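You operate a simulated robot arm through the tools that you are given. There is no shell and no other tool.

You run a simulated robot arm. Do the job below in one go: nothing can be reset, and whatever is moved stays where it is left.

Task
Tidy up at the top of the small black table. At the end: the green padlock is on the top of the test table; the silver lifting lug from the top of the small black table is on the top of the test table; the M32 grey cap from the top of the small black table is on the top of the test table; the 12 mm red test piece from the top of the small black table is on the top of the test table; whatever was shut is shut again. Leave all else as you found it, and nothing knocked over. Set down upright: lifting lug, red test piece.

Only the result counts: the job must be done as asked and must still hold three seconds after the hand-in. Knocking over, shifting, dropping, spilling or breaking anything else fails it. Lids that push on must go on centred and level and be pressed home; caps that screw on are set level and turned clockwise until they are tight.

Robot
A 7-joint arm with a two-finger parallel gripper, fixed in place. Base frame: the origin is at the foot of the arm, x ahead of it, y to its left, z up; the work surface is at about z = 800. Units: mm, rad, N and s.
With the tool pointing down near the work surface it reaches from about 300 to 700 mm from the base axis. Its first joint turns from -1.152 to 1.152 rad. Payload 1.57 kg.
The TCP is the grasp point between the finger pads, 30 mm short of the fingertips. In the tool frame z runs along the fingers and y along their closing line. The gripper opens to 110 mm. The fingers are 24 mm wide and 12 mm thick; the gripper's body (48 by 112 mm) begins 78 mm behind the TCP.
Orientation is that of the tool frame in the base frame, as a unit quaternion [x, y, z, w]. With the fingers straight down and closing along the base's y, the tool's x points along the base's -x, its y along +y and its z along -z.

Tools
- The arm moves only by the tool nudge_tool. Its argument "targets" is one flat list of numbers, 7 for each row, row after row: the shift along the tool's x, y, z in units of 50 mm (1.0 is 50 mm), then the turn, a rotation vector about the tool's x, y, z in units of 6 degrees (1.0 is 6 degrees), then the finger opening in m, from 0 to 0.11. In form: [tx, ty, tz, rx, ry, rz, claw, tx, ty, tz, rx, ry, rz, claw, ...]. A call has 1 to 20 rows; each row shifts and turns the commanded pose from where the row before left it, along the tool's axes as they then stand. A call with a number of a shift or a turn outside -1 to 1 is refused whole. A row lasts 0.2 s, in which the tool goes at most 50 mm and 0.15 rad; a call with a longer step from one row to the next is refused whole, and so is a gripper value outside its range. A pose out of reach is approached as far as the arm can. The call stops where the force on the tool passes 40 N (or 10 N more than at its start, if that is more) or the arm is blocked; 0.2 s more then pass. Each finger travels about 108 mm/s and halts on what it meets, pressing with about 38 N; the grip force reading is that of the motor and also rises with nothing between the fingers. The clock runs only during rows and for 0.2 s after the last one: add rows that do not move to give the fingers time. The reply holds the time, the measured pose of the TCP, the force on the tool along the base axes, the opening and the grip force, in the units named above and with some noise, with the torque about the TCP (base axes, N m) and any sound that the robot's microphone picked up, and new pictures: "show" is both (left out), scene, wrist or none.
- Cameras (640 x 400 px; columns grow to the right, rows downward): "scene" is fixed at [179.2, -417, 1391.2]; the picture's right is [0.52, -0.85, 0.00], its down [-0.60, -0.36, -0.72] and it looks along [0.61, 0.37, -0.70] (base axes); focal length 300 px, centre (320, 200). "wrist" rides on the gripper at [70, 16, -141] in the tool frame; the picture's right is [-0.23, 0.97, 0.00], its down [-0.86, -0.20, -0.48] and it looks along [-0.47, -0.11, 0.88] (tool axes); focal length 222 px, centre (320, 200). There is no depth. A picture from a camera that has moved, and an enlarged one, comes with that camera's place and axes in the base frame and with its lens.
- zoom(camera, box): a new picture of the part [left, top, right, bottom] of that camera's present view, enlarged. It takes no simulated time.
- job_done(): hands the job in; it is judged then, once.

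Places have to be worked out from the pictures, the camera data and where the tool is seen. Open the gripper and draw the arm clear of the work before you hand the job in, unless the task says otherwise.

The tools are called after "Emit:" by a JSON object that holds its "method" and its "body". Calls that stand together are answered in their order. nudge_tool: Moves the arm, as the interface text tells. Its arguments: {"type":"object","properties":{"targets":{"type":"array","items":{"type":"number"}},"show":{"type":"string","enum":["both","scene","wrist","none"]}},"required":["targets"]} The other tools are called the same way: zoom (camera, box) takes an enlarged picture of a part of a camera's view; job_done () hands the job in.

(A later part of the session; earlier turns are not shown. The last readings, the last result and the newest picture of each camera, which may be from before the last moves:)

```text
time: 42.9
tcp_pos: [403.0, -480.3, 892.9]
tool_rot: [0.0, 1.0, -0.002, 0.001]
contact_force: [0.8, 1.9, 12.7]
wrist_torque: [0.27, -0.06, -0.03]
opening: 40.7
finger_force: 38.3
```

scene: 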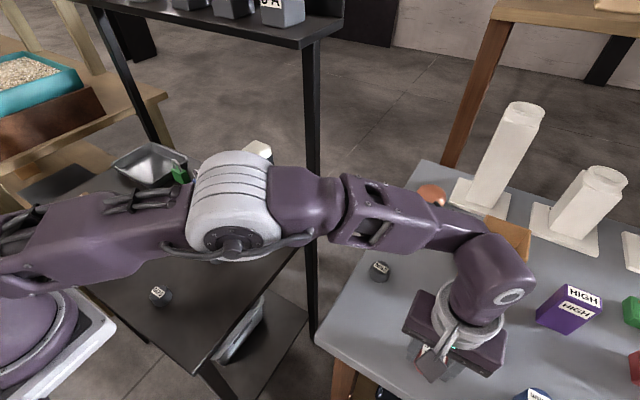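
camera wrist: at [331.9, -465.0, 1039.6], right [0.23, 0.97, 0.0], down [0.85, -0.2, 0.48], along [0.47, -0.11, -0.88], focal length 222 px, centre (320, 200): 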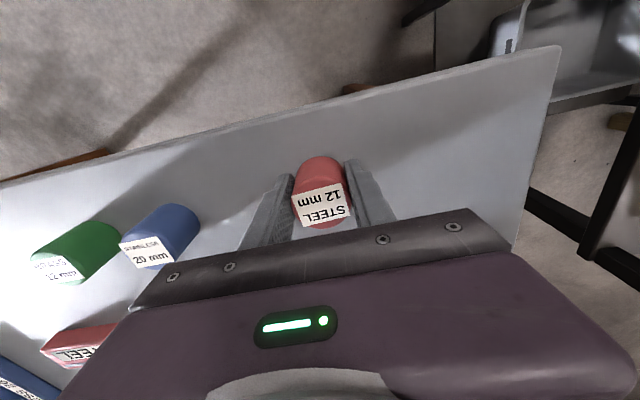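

Seated on the table (12.7 N). I open slowly, then withdraw straight up.

Emit:
{"method": "nudge_tool", "body": {"targets": [0, 0, 0, 0, 0, 0, 0.042, 0, 0, 0, 0, 0, 0, 0.05, 0, 0, 0, 0, 0, 0, 0.065, 0, 0, 0, 0, 0, 0, 0.08, 0, 0, 0, 0, 0, 0, 0.08, 0, 0, -0.2, 0, 0, 0, 0.08, 0, 0, -0.6, 0, 0, 0, 0.08, 0, 0, -0.8, 0, 0, 0, 0.08, 0, 0, -0.8, 0, 0, 0, 0.08, 0, 0, 0, 0, 0, 0, 0.08], "show": "both"}}

```text
time: 45.1
tcp_pos: [402.9, -480.9, 1013.6]
tool_rot: [0.0, 1.0, -0.002, 0.001]
contact_force: [0.1, 0.1, 0.1]
wrist_torque: [0.01, 0.0, 0.04]
opening: 80.0
finger_force: 0.1
camera wrist: at [331.1, -465.2, 1154.7], right [0.23, 0.97, 0.0], down [0.85, -0.2, 0.48], along [0.47, -0.11, -0.88], focal length 222 px, centre (320, 200)
```

scene: 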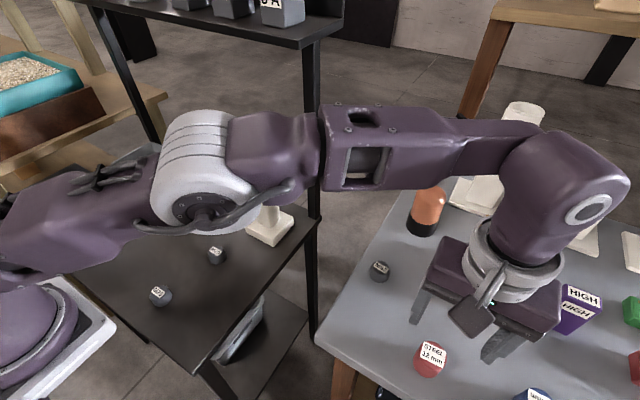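
wrist: 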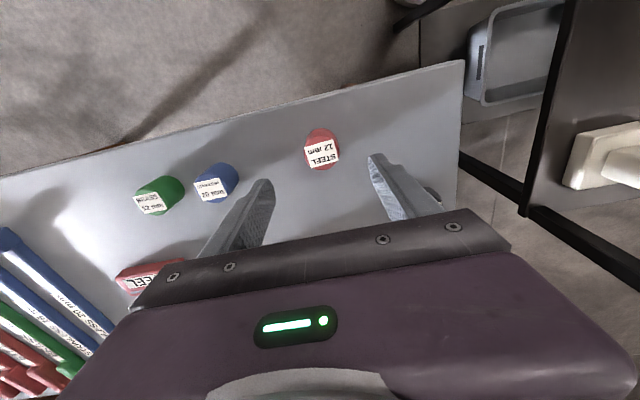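

The red piece stands upright at about (403, -481). Now back toward the lug: I travel to about (335, 250) at z≈1014 before turning the gripper.

Emit:
{"method": "nudge_tool", "body": {"targets": [0.083, 0.914, 0, 0, 0, 0, 0.08, 0.083, 0.914, 0, 0, 0, 0, 0.08, 0.083, 0.914, 0, 0, 0, 0, 0.08, 0.083, 0.914, 0, 0, 0, 0, 0.08, 0.083, 0.914, 0, 0, 0, 0, 0.08, 0.083, 0.914, 0, 0, 0, 0, 0.08, 0.083, 0.914, 0, 0, 0, 0, 0.08, 0.083, 0.914, 0, 0, 0, 0, 0.08, 0.083, 0.914, 0, 0, 0, 0, 0.08, 0.083, 0.914, 0, 0, 0, 0, 0.08, 0.083, 0.914, 0, 0, 0, 0, 0.08, 0.083, 0.914, 0, 0, 0, 0, 0.08, 0.083, 0.914, 0, 0, 0, 0, 0.08, 0.083, 0.914, 0, 0, 0, 0, 0.08, 0.083, 0.914, 0, 0, 0, 0, 0.08, 0.083, 0.914, 0, 0, 0, 0, 0.08, 0, 0, 0, 0, 0, 0, 0.08], "show": "wrist"}}

```text
time: 48.7
tcp_pos: [336.9, 251.3, 1010.7]
tool_rot: [-0.001, 1.0, -0.001, 0.0]
contact_force: [-0.5, -0.5, -0.2]
wrist_torque: [0.0, 0.01, -0.04]
opening: 79.7
finger_force: 0.1
camera wrist: at [265.1, 266.7, 1152.2], right [0.23, 0.97, 0.0], down [0.85, -0.2, 0.48], along [0.47, -0.11, -0.88], focal length 222 px, centre (320, 200)
```

wrist: 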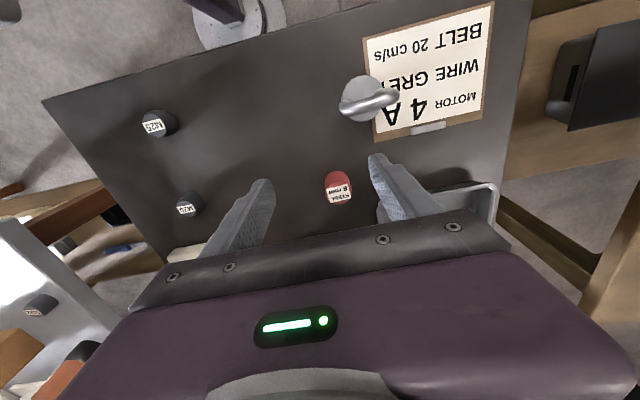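

I rotate the gripper 90° (rz negative) in the air so the fingers close along base x, across the lug's arch.

Emit:
{"method": "nudge_tool", "body": {"targets": [0, 0, 0, 0, 0, -1, 0.08, 0, 0, 0, 0, 0, -1, 0.08, 0, 0, 0, 0, 0, -1, 0.08, 0, 0, 0, 0, 0, -1, 0.08, 0, 0, 0, 0, 0, -1, 0.08, 0, 0, 0, 0, 0, -1, 0.08, 0, 0, 0, 0, 0, -1, 0.08, 0, 0, 0, 0, 0, -1, 0.08, 0, 0, 0, 0, 0, -1, 0.08, 0, 0, 0, 0, 0, -1, 0.08, 0, 0, 0, 0, 0, -1, 0.08, 0, 0, 0, 0, 0, -1, 0.08, 0, 0, 0, 0, 0, -1, 0.08, 0, 0, 0, 0, 0, -1, 0.08, 0, 0, 0, 0, 0, -1, 0.08, 0, 0, 0, 0, 0, 0, 0.08], "show": "both"}}

```text
time: 52.1
tcp_pos: [336.2, 251.4, 1011.4]
tool_rot: [0.708, -0.706, 0.001, 0.001]
contact_force: [-0.7, -0.5, -0.9]
wrist_torque: [0.01, -0.03, 0.0]
opening: 80.2
finger_force: 0.1
camera wrist: at [318.2, 180.4, 1153.1], right [-0.97, 0.23, 0.0], down [0.2, 0.86, 0.48], along [0.11, 0.46, -0.88], focal length 222 px, centre (320, 200)
```

scene: 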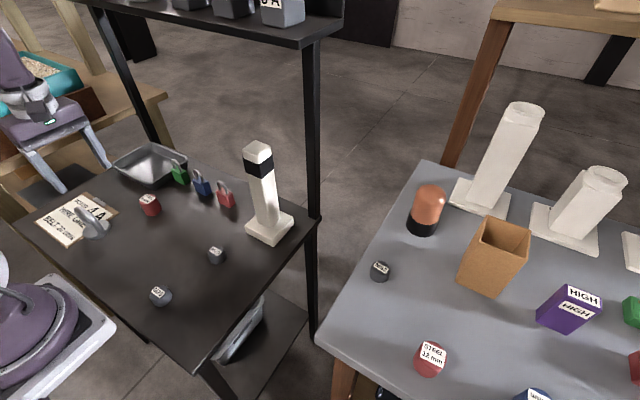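
wrist: 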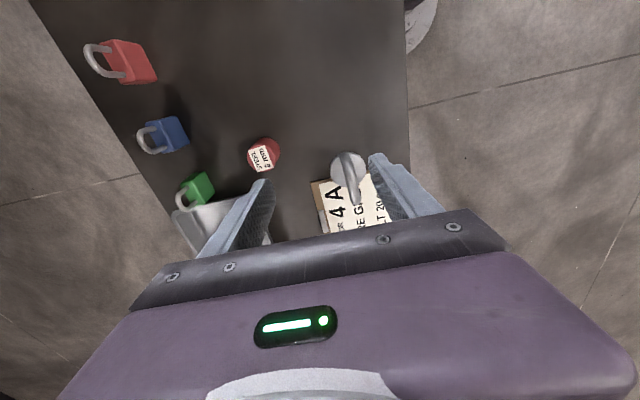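

The fingers now close along base x. I zoom on the lug from this side.

Emit:
{"method": "zoom", "body": {"camera": "wrist", "box": [300, 130, 400, 230]}}

Emit:
{"method": "zoom", "body": {"camera": "scene", "box": [65, 190, 125, 250]}}

```text
4.00 times, centred on (350, 180) of wrist
camera zoom: at [318.2, 180.4, 1153.1], right [-0.97, 0.23, 0.0], down [0.2, 0.86, 0.48], along [0.11, 0.46, -0.88], focal length 888 px, centre (200, 280)
```

zoom: 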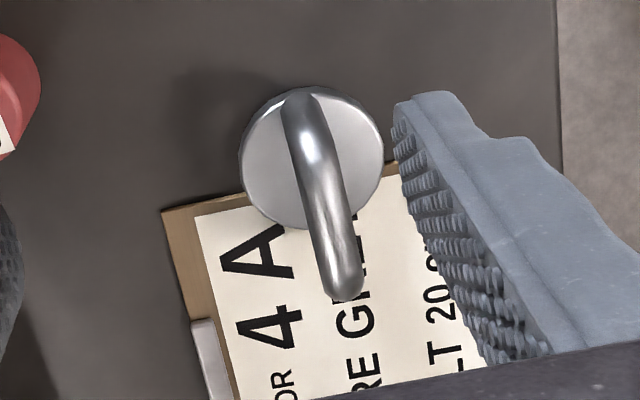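

```text
6.67 times, centred on (95, 220) of scene
camera zoom: at [179.2, -417.0, 1391.2], right [0.52, -0.85, 0.0], down [-0.6, -0.36, -0.72], along [0.61, 0.37, -0.7], focal length 1998 px, centre (1820, 67)
```

zoom: 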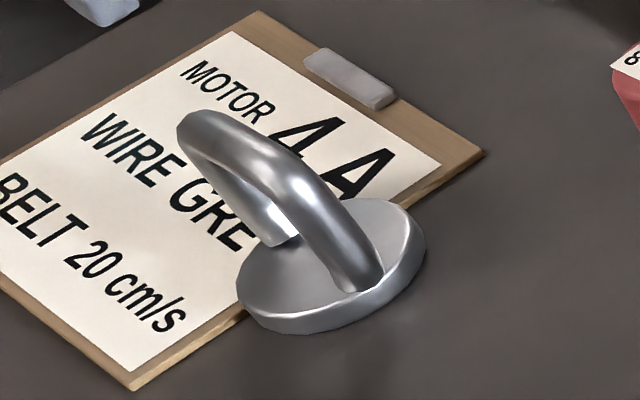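

The lug's arch runs along y with its bar at x≈304, y 286–348, top z≈868; disc centre ≈(304, 315). I move above it and come down to TCP z≈930 to check alignment.

Emit:
{"method": "nudge_tool", "body": {"targets": [-0.646, 0.322, 0, 0, 0, 0, 0.08, -0.646, 0.322, 0, 0, 0, 0, 0.08, 0, 0, 0.5, 0, 0, 0, 0.08, 0, 0, 0.5, 0, 0, 0, 0.07, 0, 0, 0.5, 0, 0, 0, 0.07, 0, 0, 0, 0, 0, 0, 0.07], "show": "both"}}

Emit:
{"method": "zoom", "body": {"camera": "wrist", "box": [220, 80, 420, 240]}}

```text
time: 53.5
tcp_pos: [304.5, 315.1, 935.5]
tool_rot: [-0.707, 0.707, -0.001, 0.0]
contact_force: [-0.2, 0.3, -0.2]
wrist_torque: [-0.01, -0.02, -0.02]
opening: 70.3
finger_force: 0.1
camera wrist: at [286.3, 245.3, 1077.4], right [-0.97, 0.23, 0.0], down [0.2, 0.86, 0.48], along [0.11, 0.46, -0.88], focal length 222 px, centre (320, 200)
```

scene: 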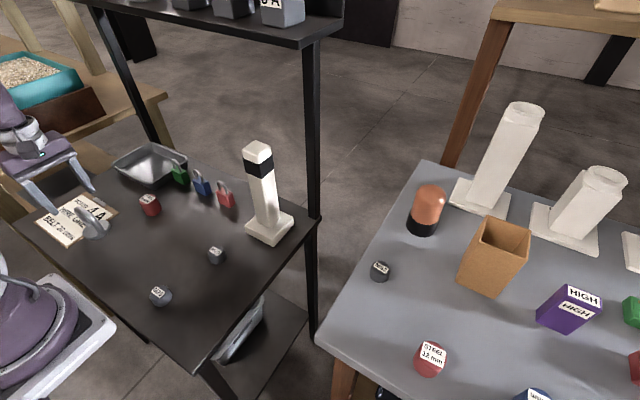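
wrist: 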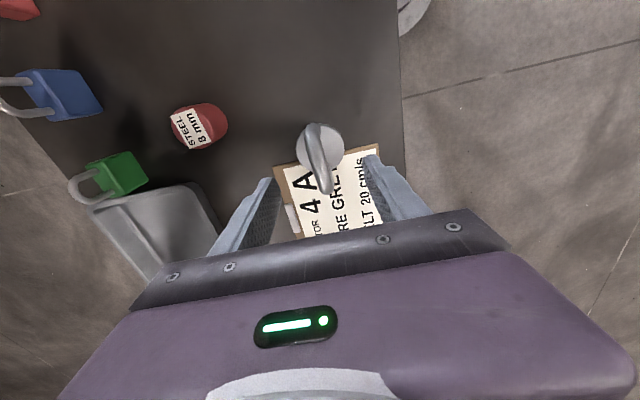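

```text
2.50 times, centred on (320, 160) of wrist
camera zoom: at [286.3, 245.3, 1077.4], right [-0.97, 0.23, 0.0], down [0.2, 0.86, 0.48], along [0.11, 0.46, -0.88], focal length 555 px, centre (320, 300)
```

zoom: 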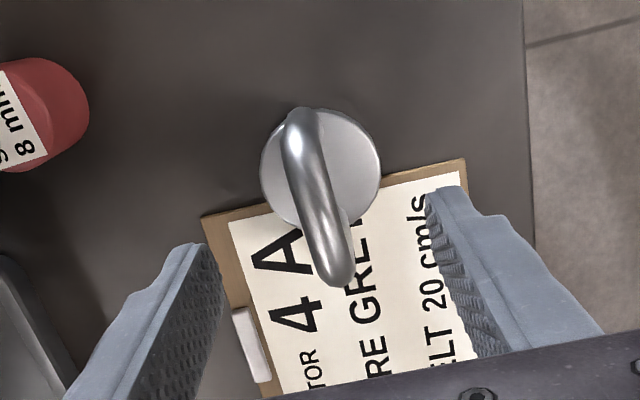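

Alignment is right (bar centred between the fingers). I descend to TCP z≈856, tips well above the disc and clipboard.

Emit:
{"method": "nudge_tool", "body": {"targets": [-0.02, 0, 0.5, 0, 0, 0, 0.07, 0, 0, 0.4, 0, 0, 0, 0.07, 0, 0, 0.3, 0, 0, 0, 0.07, 0, 0, 0.2, 0, 0, 0, 0.07, 0, 0, 0.1, 0, 0, 0, 0.06, 0, 0, 0.09, 0, 0, 0, 0.05, 0, 0, 0, 0, 0, 0, 0.05], "show": "both"}}

Emit:
{"method": "zoom", "body": {"camera": "wrist", "box": [240, 100, 400, 240]}}

Emit:
{"method": "zoom", "body": {"camera": "scene", "box": [40, 160, 140, 260]}}

```text
time: 55.1
tcp_pos: [303.7, 315.9, 857.2]
tool_rot: [-0.707, 0.707, 0.0, -0.001]
contact_force: [0.0, 0.1, 0.0]
wrist_torque: [0.0, -0.01, -0.02]
opening: 50.2
finger_force: 0.0
camera wrist: at [286.1, 245.7, 998.2], right [-0.97, 0.23, 0.0], down [0.2, 0.86, 0.48], along [0.11, 0.46, -0.88], focal length 222 px, centre (320, 200)
```

scene: 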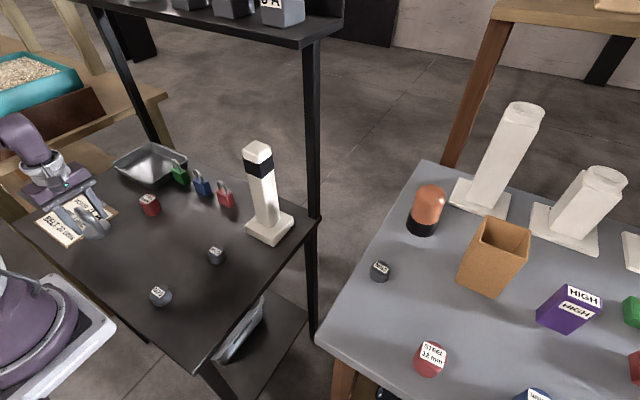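
wrist: 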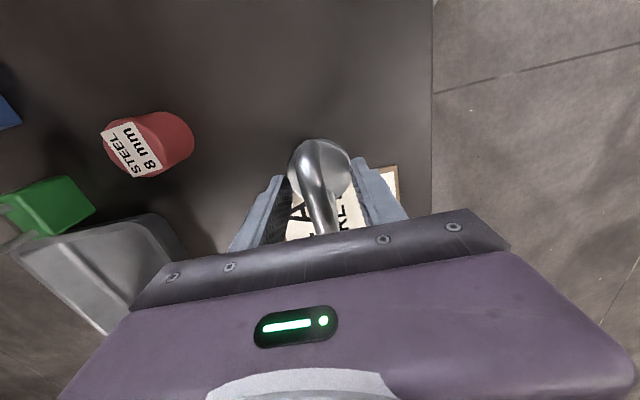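

```text
2.86 times, centred on (320, 170) of wrist
camera zoom: at [286.1, 245.7, 998.2], right [-0.97, 0.23, 0.0], down [0.2, 0.86, 0.48], along [0.11, 0.46, -0.88], focal length 635 px, centre (320, 286)
```

zoom: 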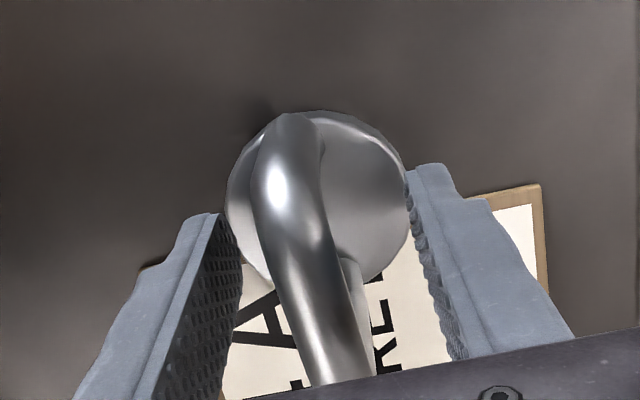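

```text
4.00 times, centred on (90, 210) of scene
camera zoom: at [179.2, -417.0, 1391.2], right [0.52, -0.85, 0.0], down [-0.6, -0.36, -0.72], along [0.61, 0.37, -0.7], focal length 1198 px, centre (1240, 160)
```

zoom: 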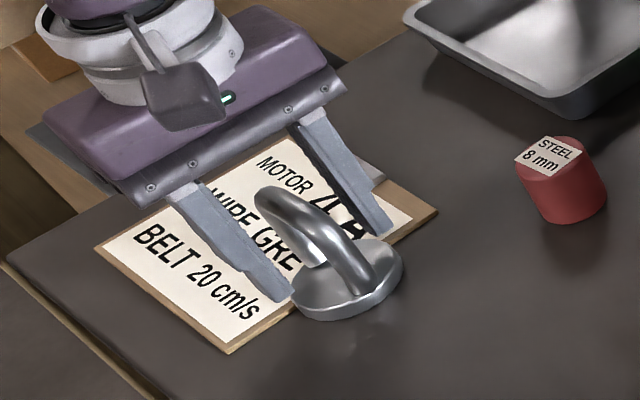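

The arch bar is centred between the fingers. I close gently in steps.

Emit:
{"method": "nudge_tool", "body": {"targets": [0, 0, 0, 0, 0, 0, 0.035, 0, 0, 0, 0, 0, 0, 0.025, 0, 0, 0, 0, 0, 0, 0.018, 0, 0, 0, 0, 0, 0, 0.01, 0, 0, 0, 0, 0, 0, 0.0, 0, 0, 0, 0, 0, 0, 0.0, 0, 0, 0, 0, 0, 0, 0.0], "show": "both"}}

Emit:
{"method": "zoom", "body": {"camera": "wrist", "box": [240, 100, 400, 240]}}

Emit:
{"method": "zoom", "body": {"camera": "scene", "box": [40, 160, 140, 260]}}

```text
time: 56.7
tcp_pos: [303.2, 315.4, 856.8]
tool_rot: [-0.707, 0.707, -0.001, 0.0]
contact_force: [0.9, 0.1, 3.1]
wrist_torque: [-0.07, 0.02, 0.06]
opening: 15.4
finger_force: 31.3
camera wrist: at [286.1, 245.7, 998.4], right [-0.97, 0.23, 0.0], down [0.2, 0.86, 0.48], along [0.11, 0.46, -0.88], focal length 222 px, centre (320, 200)
```

scene: 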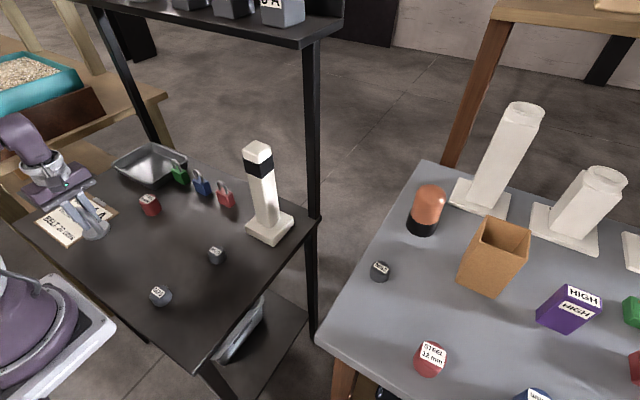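
wrist: 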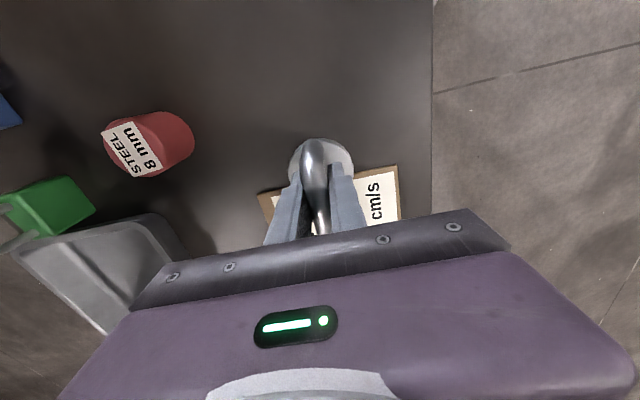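

```text
2.86 times, centred on (320, 170) of wrist
camera zoom: at [286.1, 245.7, 998.4], right [-0.97, 0.23, 0.0], down [0.2, 0.86, 0.48], along [0.11, 0.46, -0.88], focal length 635 px, centre (320, 286)
```

zoom: 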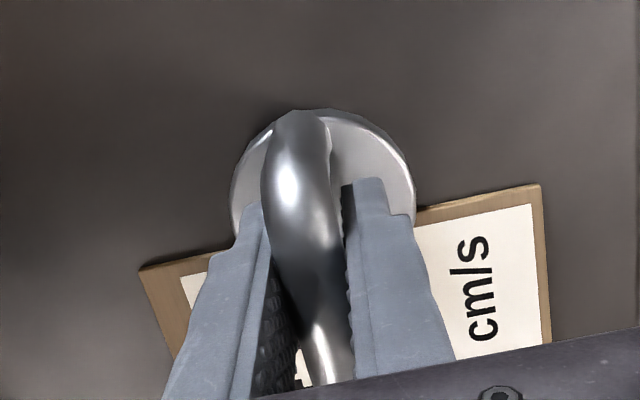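

```text
4.00 times, centred on (90, 210) of scene
camera zoom: at [179.2, -417.0, 1391.2], right [0.52, -0.85, 0.0], down [-0.6, -0.36, -0.72], along [0.61, 0.37, -0.7], focal length 1198 px, centre (1240, 160)
```

zoom: 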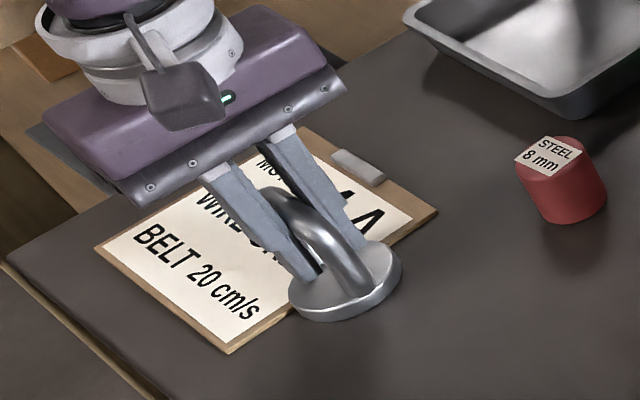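

Held at 15.4 mm. I lift slowly by about 18 mm and check the lug hangs properly.

Emit:
{"method": "nudge_tool", "body": {"targets": [0, 0, 0, 0, 0, 0, 0, 0, 0, -0.05, 0, 0, 0, 0, 0, 0, -0.1, 0, 0, 0, 0, 0, 0, -0.2, 0, 0, 0, 0, 0, 0, 0, 0, 0, 0, 0], "show": "both"}}

Emit:
{"method": "zoom", "body": {"camera": "scene", "box": [40, 160, 140, 260]}}

Emit:
{"method": "zoom", "body": {"camera": "wrist", "box": [240, 100, 400, 240]}}

```text
time: 57.9
tcp_pos: [303.8, 317.0, 873.7]
tool_rot: [-0.707, 0.708, -0.001, 0.0]
contact_force: [1.0, -0.3, -4.1]
wrist_torque: [-0.03, 0.02, -0.03]
opening: 15.4
finger_force: 31.1
camera wrist: at [286.1, 246.0, 1016.0], right [-0.97, 0.23, 0.0], down [0.2, 0.86, 0.48], along [0.11, 0.46, -0.88], focal length 222 px, centre (320, 200)
```

scene: 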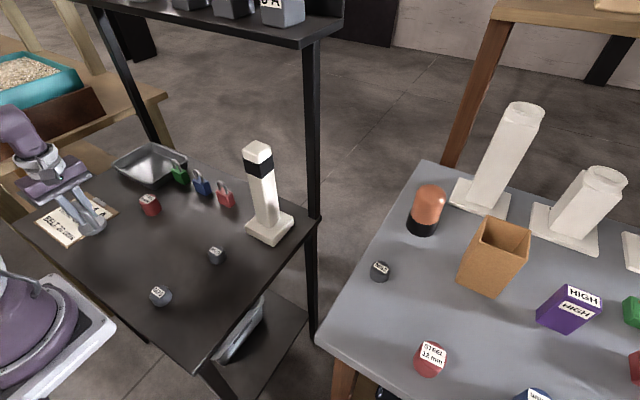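
wrist: 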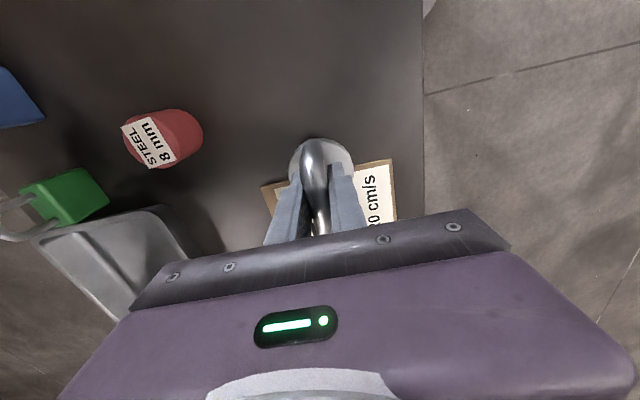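

```text
4.00 times, centred on (90, 210) of scene
camera zoom: at [179.3, -416.9, 1391.2], right [0.52, -0.85, 0.0], down [-0.6, -0.36, -0.72], along [0.61, 0.37, -0.7], focal length 1198 px, centre (1240, 160)
```

zoom: 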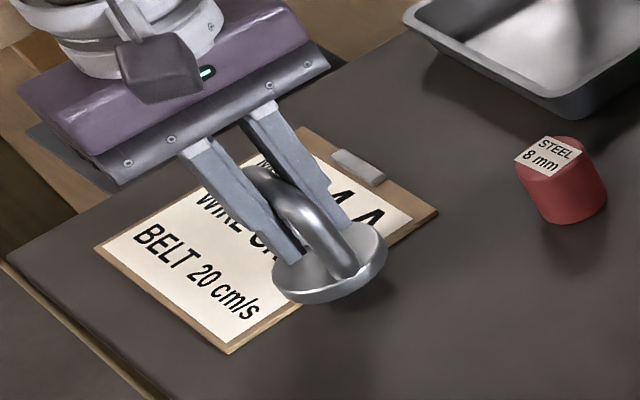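

```text
2.86 times, centred on (320, 170) of wrist
camera zoom: at [286.1, 246.0, 1016.0], right [-0.97, 0.23, 0.0], down [0.2, 0.86, 0.48], along [0.11, 0.46, -0.88], focal length 635 px, centre (320, 286)
```

zoom: 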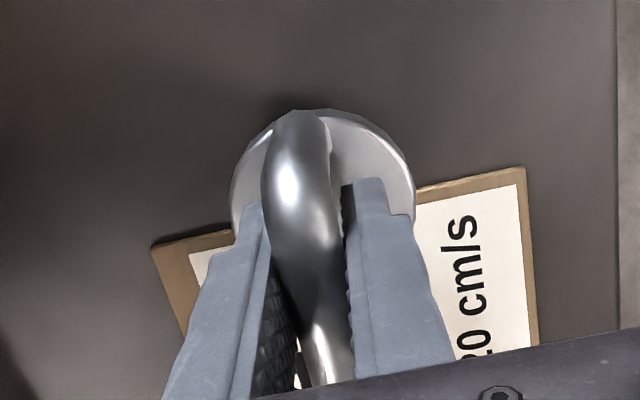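

The lug is lifted cleanly (≈0.4 kg), clipboard unmoved. I raise it and carry toward the grey side.

Emit:
{"method": "nudge_tool", "body": {"targets": [0, 0, -0.4, 0, 0, 0, 0, 0, 0, -0.8, 0, 0, 0, 0, 0, 0, -0.8, 0, 0, 0, 0, 0, 0, -0.6, 0, 0, 0, 0, 0.5, -0.1, 0, 0, 0, 0, 0, 0.85, -0.17, 0, 0, 0, 0, 0, 0.85, -0.17, 0, 0, 0, 0, 0, 0.85, -0.17, 0, 0, 0, 0, 0, 0.85, -0.17, 0, 0, 0, 0, 0, 0.85, -0.17, 0, 0, 0, 0, 0, 0.85, -0.17, 0, 0, 0, 0, 0, 0.85, -0.17, 0, 0, 0, 0, 0, 0.85, -0.17, 0, 0, 0, 0, 0, 0.85, -0.17, 0, 0, 0, 0, 0, 0.4, -0.05, 0, 0, 0, 0, 0, 0, 0, 0, 0, 0, 0, 0], "show": "both"}}

```text
time: 61.3
tcp_pos: [387.8, -111.2, 1004.8]
tool_rot: [-0.707, 0.708, -0.001, -0.001]
contact_force: [0.7, 0.0, -3.6]
wrist_torque: [-0.04, 0.0, -0.01]
opening: 15.3
finger_force: 31.5
camera wrist: at [369.7, -182.0, 1146.5], right [-0.97, 0.23, 0.0], down [0.2, 0.86, 0.48], along [0.11, 0.46, -0.88], focal length 222 px, centre (320, 200)
```

scene: 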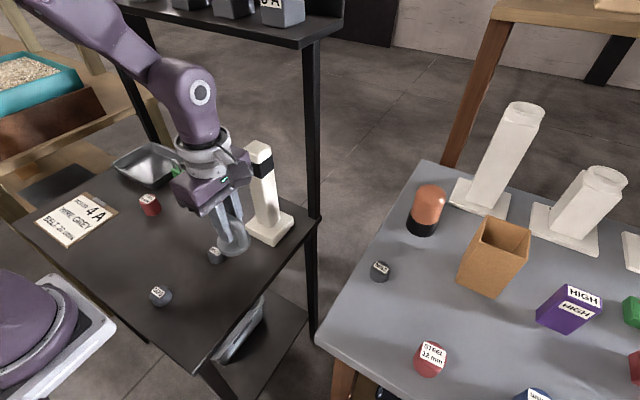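
wrist: 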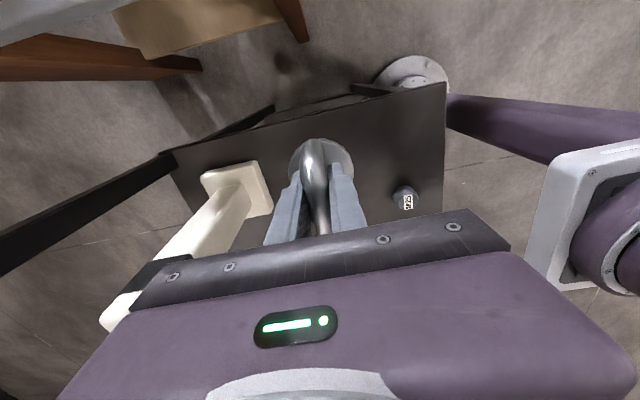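

The lug rides steady. I move a bit farther from the column, then turn the gripper back by 90°.

Emit:
{"method": "nudge_tool", "body": {"targets": [0.9, 0, 0, 0, 0, 0, 0, 0.9, 0, 0, 0, 0, 0, 0, 0, 0, 0, 0, 0, 1, 0, 0, 0, 0, 0, 0, 1, 0, 0, 0, 0, 0, 0, 1, 0, 0, 0, 0, 0, 0, 1, 0, 0, 0, 0, 0, 0, 1, 0, 0, 0, 0, 0, 0, 1, 0, 0, 0, 0, 0, 0, 1, 0, 0, 0, 0, 0, 0, 1, 0, 0, 0, 0, 0, 0, 1, 0, 0, 0, 0, 0, 0, 1, 0, 0, 0, 0, 0, 0, 1, 0, 0, 0, 0, 0, 0, 1, 0, 0, 0, 0, 0, 0, 1, 0, 0, 0, 0, 0, 0, 1, 0, 0, 0, 0, 0, 0, 1, 0, 0, 0, 0, 0, 0, 0, 0], "show": "both"}}

```text
time: 65.1
tcp_pos: [387.0, -201.2, 1005.5]
tool_rot: [0.001, 1.0, -0.001, 0.001]
contact_force: [-0.8, 0.8, -3.8]
wrist_torque: [0.01, 0.02, 0.0]
opening: 15.6
finger_force: 30.8
camera wrist: at [316.9, -185.3, 1146.5], right [0.23, 0.97, 0.0], down [0.85, -0.2, 0.48], along [0.47, -0.11, -0.88], focal length 222 px, centre (320, 200)
```

scene: 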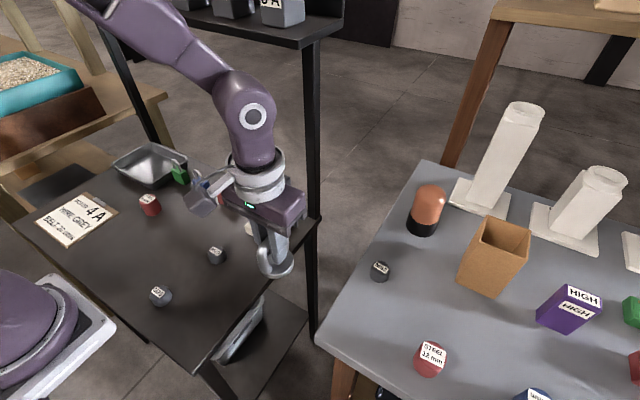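
wrist: 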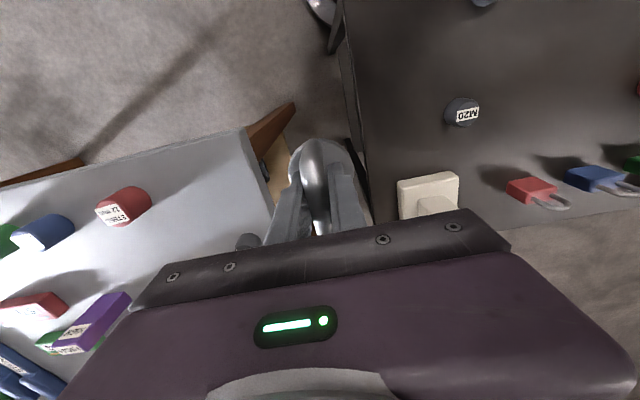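

Now I carry the lug to (420, -380) and lower to about 8 mm above the expected touchdown.

Emit:
{"method": "nudge_tool", "body": {"targets": [-0.165, -0.895, 0, 0, 0, 0, 0, -0.165, -0.895, 0, 0, 0, 0, 0, -0.165, -0.895, 0, 0, 0, 0, 0, -0.165, -0.895, 0, 0, 0, 0, 0, 0, 0, 0.5, 0, 0, 0, 0, 0, 0, 0.5, 0, 0, 0, 0, 0, 0, 0.3, 0, 0, 0, 0, 0, 0, 0.2, 0, 0, 0, 0, 0, 0, 0.1, 0, 0, 0, 0, 0, 0, 0, 0, 0, 0, 0], "show": "both"}}

Emit:
{"method": "zoom", "body": {"camera": "scene", "box": [350, 240, 450, 340]}}

```text
time: 67.3
tcp_pos: [419.6, -378.7, 925.6]
tool_rot: [0.001, 1.0, -0.001, 0.001]
contact_force: [0.7, 0.4, -5.3]
wrist_torque: [0.0, 0.04, -0.02]
opening: 15.2
finger_force: 31.3
camera wrist: at [349.5, -364.6, 1066.9], right [0.23, 0.97, 0.0], down [0.85, -0.2, 0.48], along [0.47, -0.11, -0.88], focal length 222 px, centre (320, 200)
```

scene: 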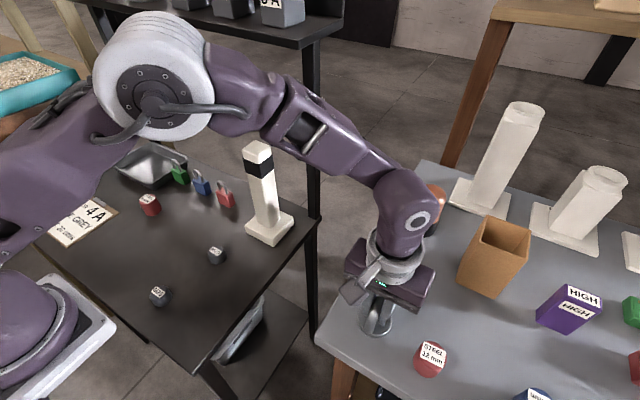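
wrist: 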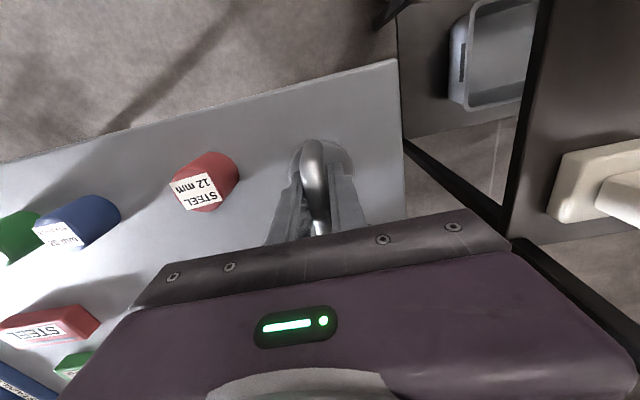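

```text
4.00 times, centred on (400, 290) of scene
camera zoom: at [179.3, -417.0, 1391.2], right [0.52, -0.85, 0.0], down [-0.6, -0.36, -0.72], along [0.61, 0.37, -0.7], focal length 1198 px, centre (0, -160)
```

zoom: 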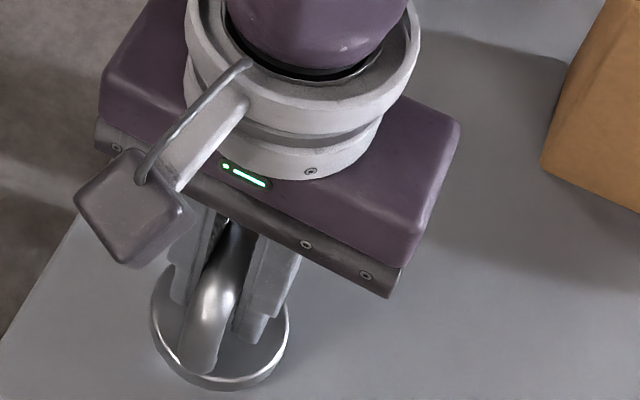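

I lower in 1.5 mm steps, watching force.

Emit:
{"method": "nudge_tool", "body": {"targets": [0, 0, 0.03, 0, 0, 0, 0, 0, 0, 0.03, 0, 0, 0, 0, 0, 0, 0.03, 0, 0, 0, 0, 0, 0, 0.03, 0, 0, 0, 0, 0, 0, 0, 0, 0, 0, 0], "show": "none"}}

```text
time: 68.5
tcp_pos: [420.6, -380.5, 919.6]
tool_rot: [0.0, 1.0, -0.001, 0.0]
contact_force: [0.4, 0.5, -3.8]
wrist_torque: [0.04, 0.04, 0.03]
opening: 15.4
finger_force: 31.2
```

Emit:
{"method": "nudge_tool", "body": {"targets": [0, 0, 0.015, 0, 0, 0, 0, 0, 0, 0.015, 0, 0, 0, 0, 0, 0, 0.015, 0, 0, 0, 0, 0, 0, 0, 0, 0, 0, 0], "show": "none"}}

```text
time: 69.5
tcp_pos: [421.2, -379.8, 916.3]
tool_rot: [0.0, 1.0, 0.0, 0.001]
contact_force: [-0.5, 0.1, -4.3]
wrist_torque: [0.02, 0.04, 0.03]
opening: 15.2
finger_force: 31.1
```

No contact yet at 916.3; I continue in 0.75 mm steps.

Emit:
{"method": "nudge_tool", "body": {"targets": [0, 0, 0.015, 0, 0, 0, 0, 0, 0, 0.015, 0, 0, 0, 0, 0, 0, 0, 0, 0, 0, 0], "show": "none"}}

```text
time: 70.3
tcp_pos: [420.2, -381.6, 916.7]
tool_rot: [0.0, 1.0, -0.003, 0.0]
contact_force: [0.6, 4.8, 21.6]
wrist_torque: [-0.03, 0.53, -0.04]
opening: 15.4
finger_force: 31.5
```

Edge contact on the -x side: the lug hangs slightly tilted, as it stood on the clipboard. I look closely to estimate the tilt before levelling it.

Emit:
{"method": "zoom", "body": {"camera": "scene", "box": [350, 290, 410, 350]}}

Emit:
{"method": "zoom", "body": {"camera": "wrist", "box": [260, 110, 400, 240]}}

```text
6.67 times, centred on (380, 320) of scene
camera zoom: at [179.0, -416.6, 1391.4], right [0.52, -0.85, 0.0], down [-0.6, -0.36, -0.72], along [0.61, 0.37, -0.7], focal length 1998 px, centre (-80, -600)
```

zoom: 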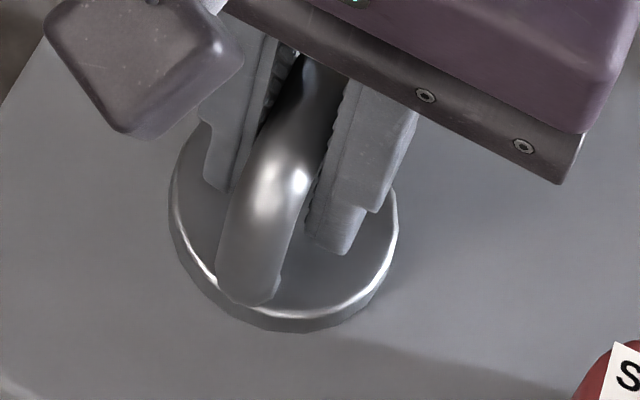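

```text
3.08 times, centred on (330, 175) of wrist
camera zoom: at [349.5, -364.8, 1058.1], right [0.23, 0.97, 0.0], down [0.85, -0.2, 0.48], along [0.47, -0.11, -0.88], focal length 684 px, centre (289, 277)
```

zoom: 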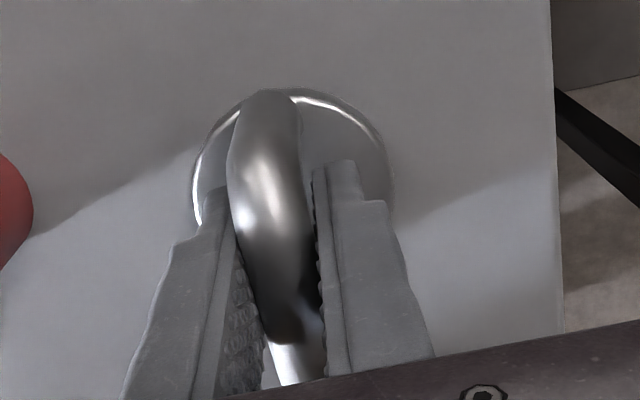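

I back off 1 mm, tilt the tool +3° about its y to level the lug, and touch down again.

Emit:
{"method": "nudge_tool", "body": {"targets": [0, 0, -0.03, 0, 0, 0, 0, 0, 0, 0, 0, 0.25, 0, 0, 0, 0, 0, 0, 0.25, 0, 0, 0, 0, 0.015, 0, 0, 0, 0, 0, 0, 0.015, 0, 0, 0, 0, 0, 0, 0, 0, 0, 0, 0], "show": "none"}}

```text
time: 71.7
tcp_pos: [419.6, -381.0, 915.5]
tool_rot: [0.0, 1.0, -0.002, -0.026]
contact_force: [-4.7, 3.4, 21.6]
wrist_torque: [-0.05, -0.55, 0.07]
opening: 15.2
finger_force: 31.6
```

The contact moved to the other edge, so 3° is too much; the tilt is about half of that. I back off, rotate back 1.5°, and touch again.

Emit:
{"method": "nudge_tool", "body": {"targets": [0, 0, -0.03, 0, 0, 0, 0, 0, 0, 0, 0, -0.25, 0, 0, 0, 0, 0.015, 0, 0, 0, 0, 0, 0, 0.015, 0, 0, 0, 0, 0, 0, 0, 0, 0, 0, 0], "show": "none"}}

```text
time: 72.9
tcp_pos: [420.8, -380.6, 915.5]
tool_rot: [0.0, 1.0, -0.001, -0.014]
contact_force: [-2.7, 5.1, 12.9]
wrist_torque: [0.01, 0.53, -0.11]
opening: 15.4
finger_force: 31.2
```

The level lies between these two, so the residual tilt is under 1°. I nudge +0.6°, then open slowly and withdraw straight up.

Emit:
{"method": "nudge_tool", "body": {"targets": [0, 0, 0, 0, 0.1, 0, 0, 0, 0, 0, 0, 0, 0, 0.016, 0, 0, 0, 0, 0, 0, 0.02, 0, 0, 0, 0, 0, 0, 0.03, 0, 0, 0, 0, 0, 0, 0.045, 0, 0, 0, 0, 0, 0, 0.06, 0, 0, 0, 0, 0, 0, 0.06, 0, 0, -0.1, 0, 0, 0, 0.06, 0, 0, -0.3, 0, 0, 0, 0.06, 0, 0, -0.6, 0, 0, 0, 0.06, 0, 0, -0.8, 0, -0.35, 0, 0.06, 0, 0, -0.2, 0, 0, 0, 0.08, 0, 0, 0, 0, 0, 0, 0.08], "show": "both"}}

Emit:
{"method": "zoom", "body": {"camera": "scene", "box": [330, 260, 450, 380]}}

```text
time: 75.7
tcp_pos: [423.1, -379.8, 1015.6]
tool_rot: [0.001, 1.0, -0.001, 0.0]
contact_force: [-0.5, 1.2, 1.0]
wrist_torque: [-0.03, 0.0, -0.02]
opening: 80.3
finger_force: 0.1
camera wrist: at [352.4, -364.5, 1157.3], right [0.23, 0.97, 0.0], down [0.85, -0.2, 0.48], along [0.47, -0.11, -0.88], focal length 222 px, centre (320, 200)
```

scene: 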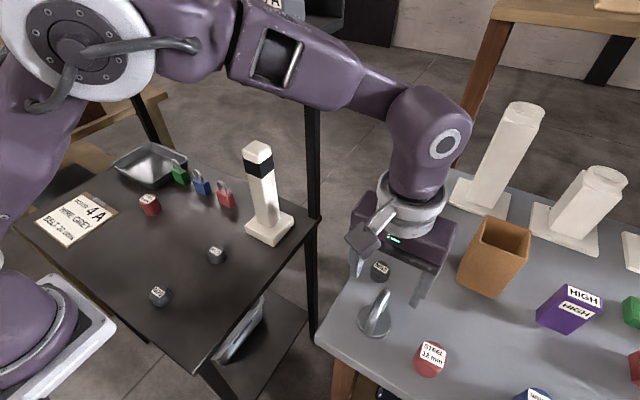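
wrist: 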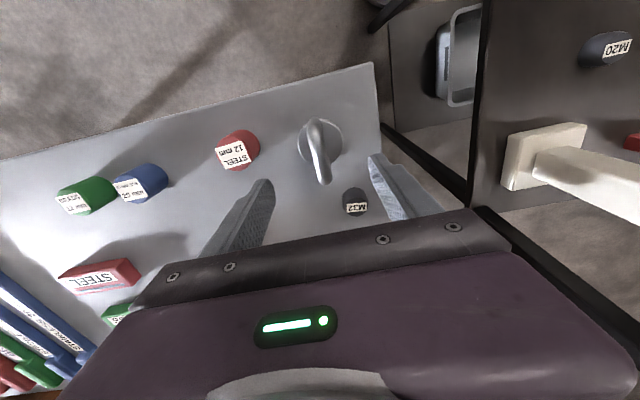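

```text
3.33 times, centred on (390, 320) of scene
camera zoom: at [179.2, -417.0, 1391.2], right [0.52, -0.85, 0.0], down [-0.6, -0.36, -0.72], along [0.61, 0.37, -0.7], focal length 999 px, centre (87, -200)
```

zoom: 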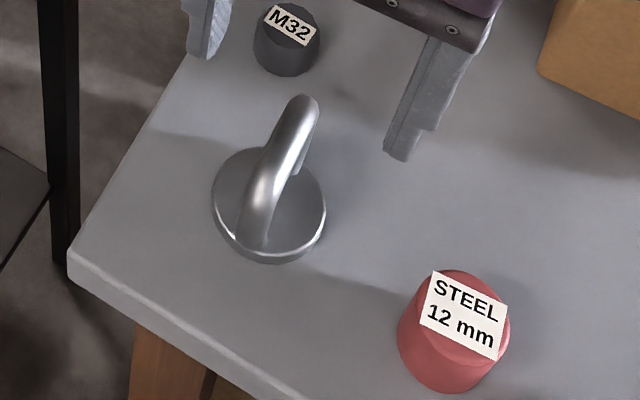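

The lug stands flat. Now for the green padlock: I travel back over the black table to about (400, 190).

Emit:
{"method": "nudge_tool", "body": {"targets": [0.04, 0.95, 0, 0, 0, 0, 0.08, 0.04, 0.95, 0, 0, 0, 0, 0.08, 0.04, 0.95, 0, 0, 0, 0, 0.08, 0.04, 0.95, 0, 0, 0, 0, 0.08, 0.04, 0.95, 0, 0, 0, 0, 0.08, 0.04, 0.95, 0, 0, 0, 0, 0.08, 0.04, 0.95, 0, 0, 0, 0, 0.08, 0.04, 0.95, 0, 0, 0, 0, 0.08, 0.04, 0.95, 0, 0, 0, 0, 0.08, 0.04, 0.95, 0, 0, 0, 0, 0.08, 0.04, 0.95, 0, 0, 0, 0, 0.08, 0.04, 0.95, 0, 0, 0, 0, 0.08, 0, 0, 0, 0, 0, 0, 0.08], "show": "none"}}

Emit:
{"method": "nudge_tool", "body": {"targets": [0, 0, 0, 0, 0, -1, 0.08, 0, 0, 0, 0, 0, -1, 0.08, 0, 0, 0, 0, 0, -1, 0.08, 0, 0, 0, 0, 0, -1, 0.08, 0, 0, 0, 0, 0, -1, 0.08, 0, 0, 0, 0, 0, -1, 0.08, 0, 0, 0, 0, 0, -1, 0.08, 0, 0, 0, 0, 0, -1, 0.08, 0, 0, 0, 0, 0, -1, 0.08, 0, 0, 0, 0, 0, -1, 0.08, 0, 0, 0, 0, 0, -1, 0.08, 0, 0, 0, 0, 0, -1, 0.08, 0, 0, 0, 0, 0, -1, 0.08, 0, 0, 0, 0, 0, -1, 0.08, 0, 0, 0, 0, 0, -1, 0.08, 0, 0, 0, 0, 0, 0, 0.08], "show": "both"}}

```text
time: 78.5
tcp_pos: [399.5, 191.5, 1011.7]
tool_rot: [0.0, 1.0, -0.001, 0.0]
contact_force: [0.2, 0.0, 0.1]
wrist_torque: [0.03, 0.03, 0.01]
opening: 80.0
finger_force: 0.0
```

```text
time: 81.9
tcp_pos: [400.7, 189.2, 1013.3]
tool_rot: [0.707, -0.707, 0.001, 0.0]
contact_force: [0.1, 0.2, 0.4]
wrist_torque: [-0.01, -0.04, 0.01]
opening: 79.9
finger_force: 0.1
camera wrist: at [382.1, 119.4, 1155.6], right [-0.97, 0.23, 0.0], down [0.2, 0.86, 0.48], along [0.11, 0.46, -0.88], focal length 222 px, centre (320, 200)
```

scene: 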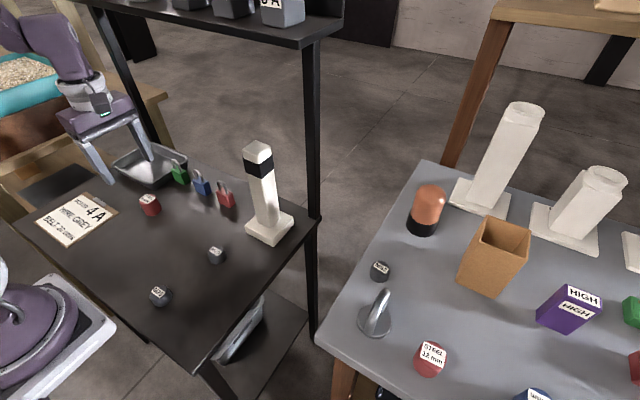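
wrist: 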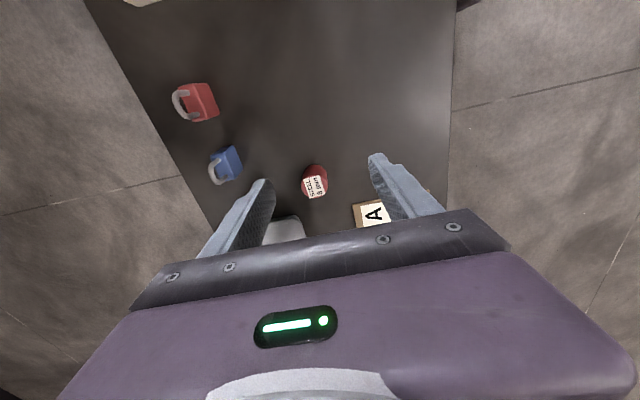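

I move above the padlock area, to about (530, 270).

Emit:
{"method": "nudge_tool", "body": {"targets": [-0.4, -0.65, 0, 0, 0, 0, 0.08, -0.4, -0.65, 0, 0, 0, 0, 0.08, -0.4, -0.65, 0, 0, 0, 0, 0.08, -0.4, -0.65, 0, 0, 0, 0, 0.08, 0, 0, 0, 0, 0, 0, 0.08], "show": "both"}}

Emit:
{"method": "zoom", "body": {"camera": "wrist", "box": [220, 80, 420, 240]}}

Emit:
{"method": "zoom", "body": {"camera": "scene", "box": [150, 140, 230, 220]}}

```text
time: 83.1
tcp_pos: [530.2, 268.9, 1012.9]
tool_rot: [-0.707, 0.707, -0.001, -0.002]
contact_force: [-0.3, -0.2, 0.5]
wrist_torque: [0.02, -0.02, 0.01]
opening: 79.9
finger_force: 0.1
camera wrist: at [512.5, 199.7, 1155.3], right [-0.97, 0.23, 0.0], down [0.2, 0.86, 0.48], along [0.11, 0.46, -0.88], focal length 222 px, centre (320, 200)
```

scene: 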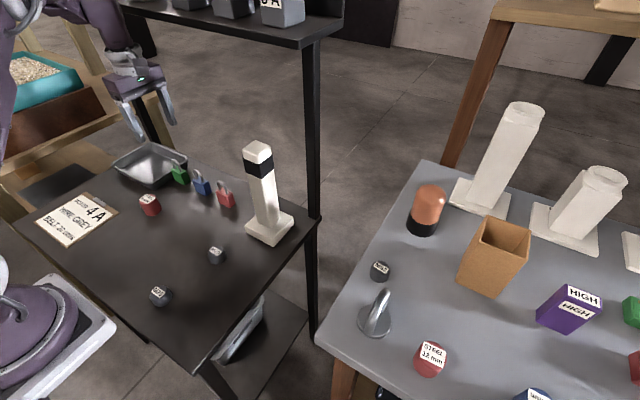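
wrist: 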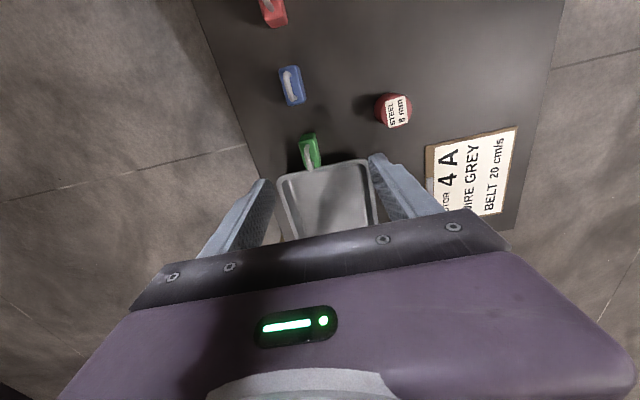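

```text
2.50 times, centred on (320, 160) of wrist
camera zoom: at [512.5, 199.7, 1155.3], right [-0.97, 0.23, 0.0], down [0.2, 0.86, 0.48], along [0.11, 0.46, -0.88], focal length 555 px, centre (320, 300)
```

zoom: 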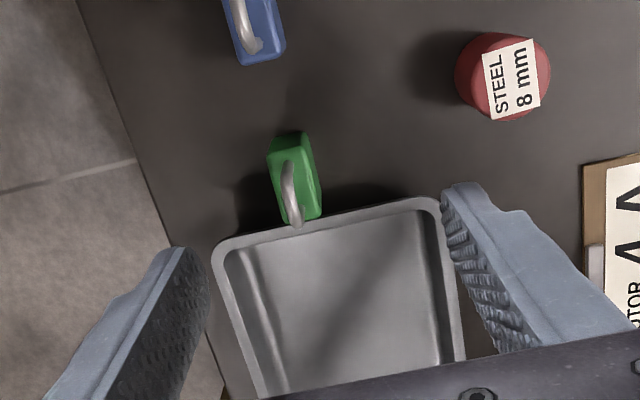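

```text
5.00 times, centred on (190, 180) of scene
camera zoom: at [179.2, -417.0, 1391.2], right [0.52, -0.85, 0.0], down [-0.6, -0.36, -0.72], along [0.61, 0.37, -0.7], focal length 1498 px, centre (970, 300)
```

zoom: 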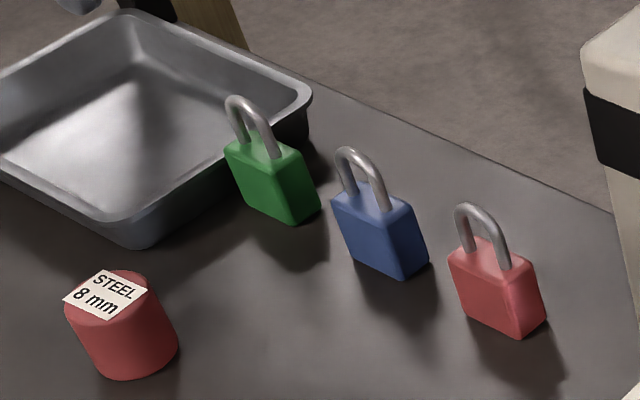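

I zoom more closely on the padlock from above.

Emit:
{"method": "zoom", "body": {"camera": "wrist", "box": [285, 120, 345, 180]}}

Emit:
{"method": "zoom", "body": {"camera": "scene", "box": [160, 150, 210, 200]}}

```text
6.67 times, centred on (315, 150) of wrist
camera zoom: at [512.5, 199.7, 1155.3], right [-0.97, 0.23, 0.0], down [0.2, 0.86, 0.48], along [0.11, 0.46, -0.88], focal length 1481 px, centre (353, 533)
```

zoom: 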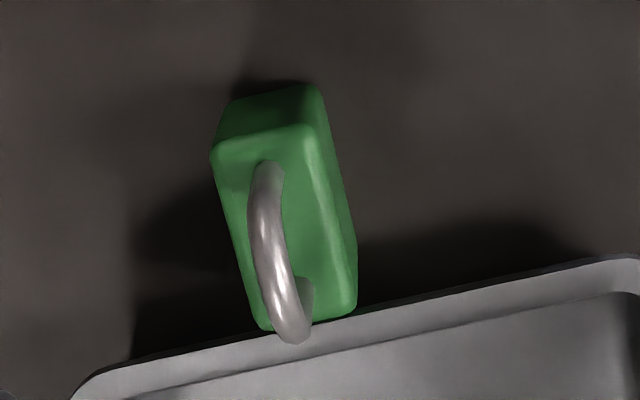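

```text
8.00 times, centred on (185, 175) of scene
camera zoom: at [179.2, -417.0, 1391.2], right [0.52, -0.85, 0.0], down [-0.6, -0.36, -0.72], along [0.61, 0.37, -0.7], focal length 2397 px, centre (1400, 400)
```

zoom: 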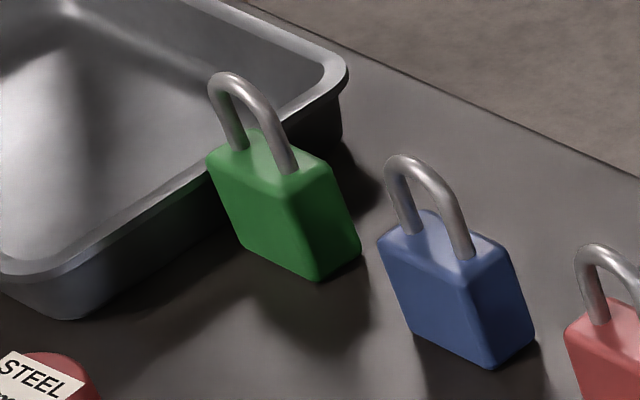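

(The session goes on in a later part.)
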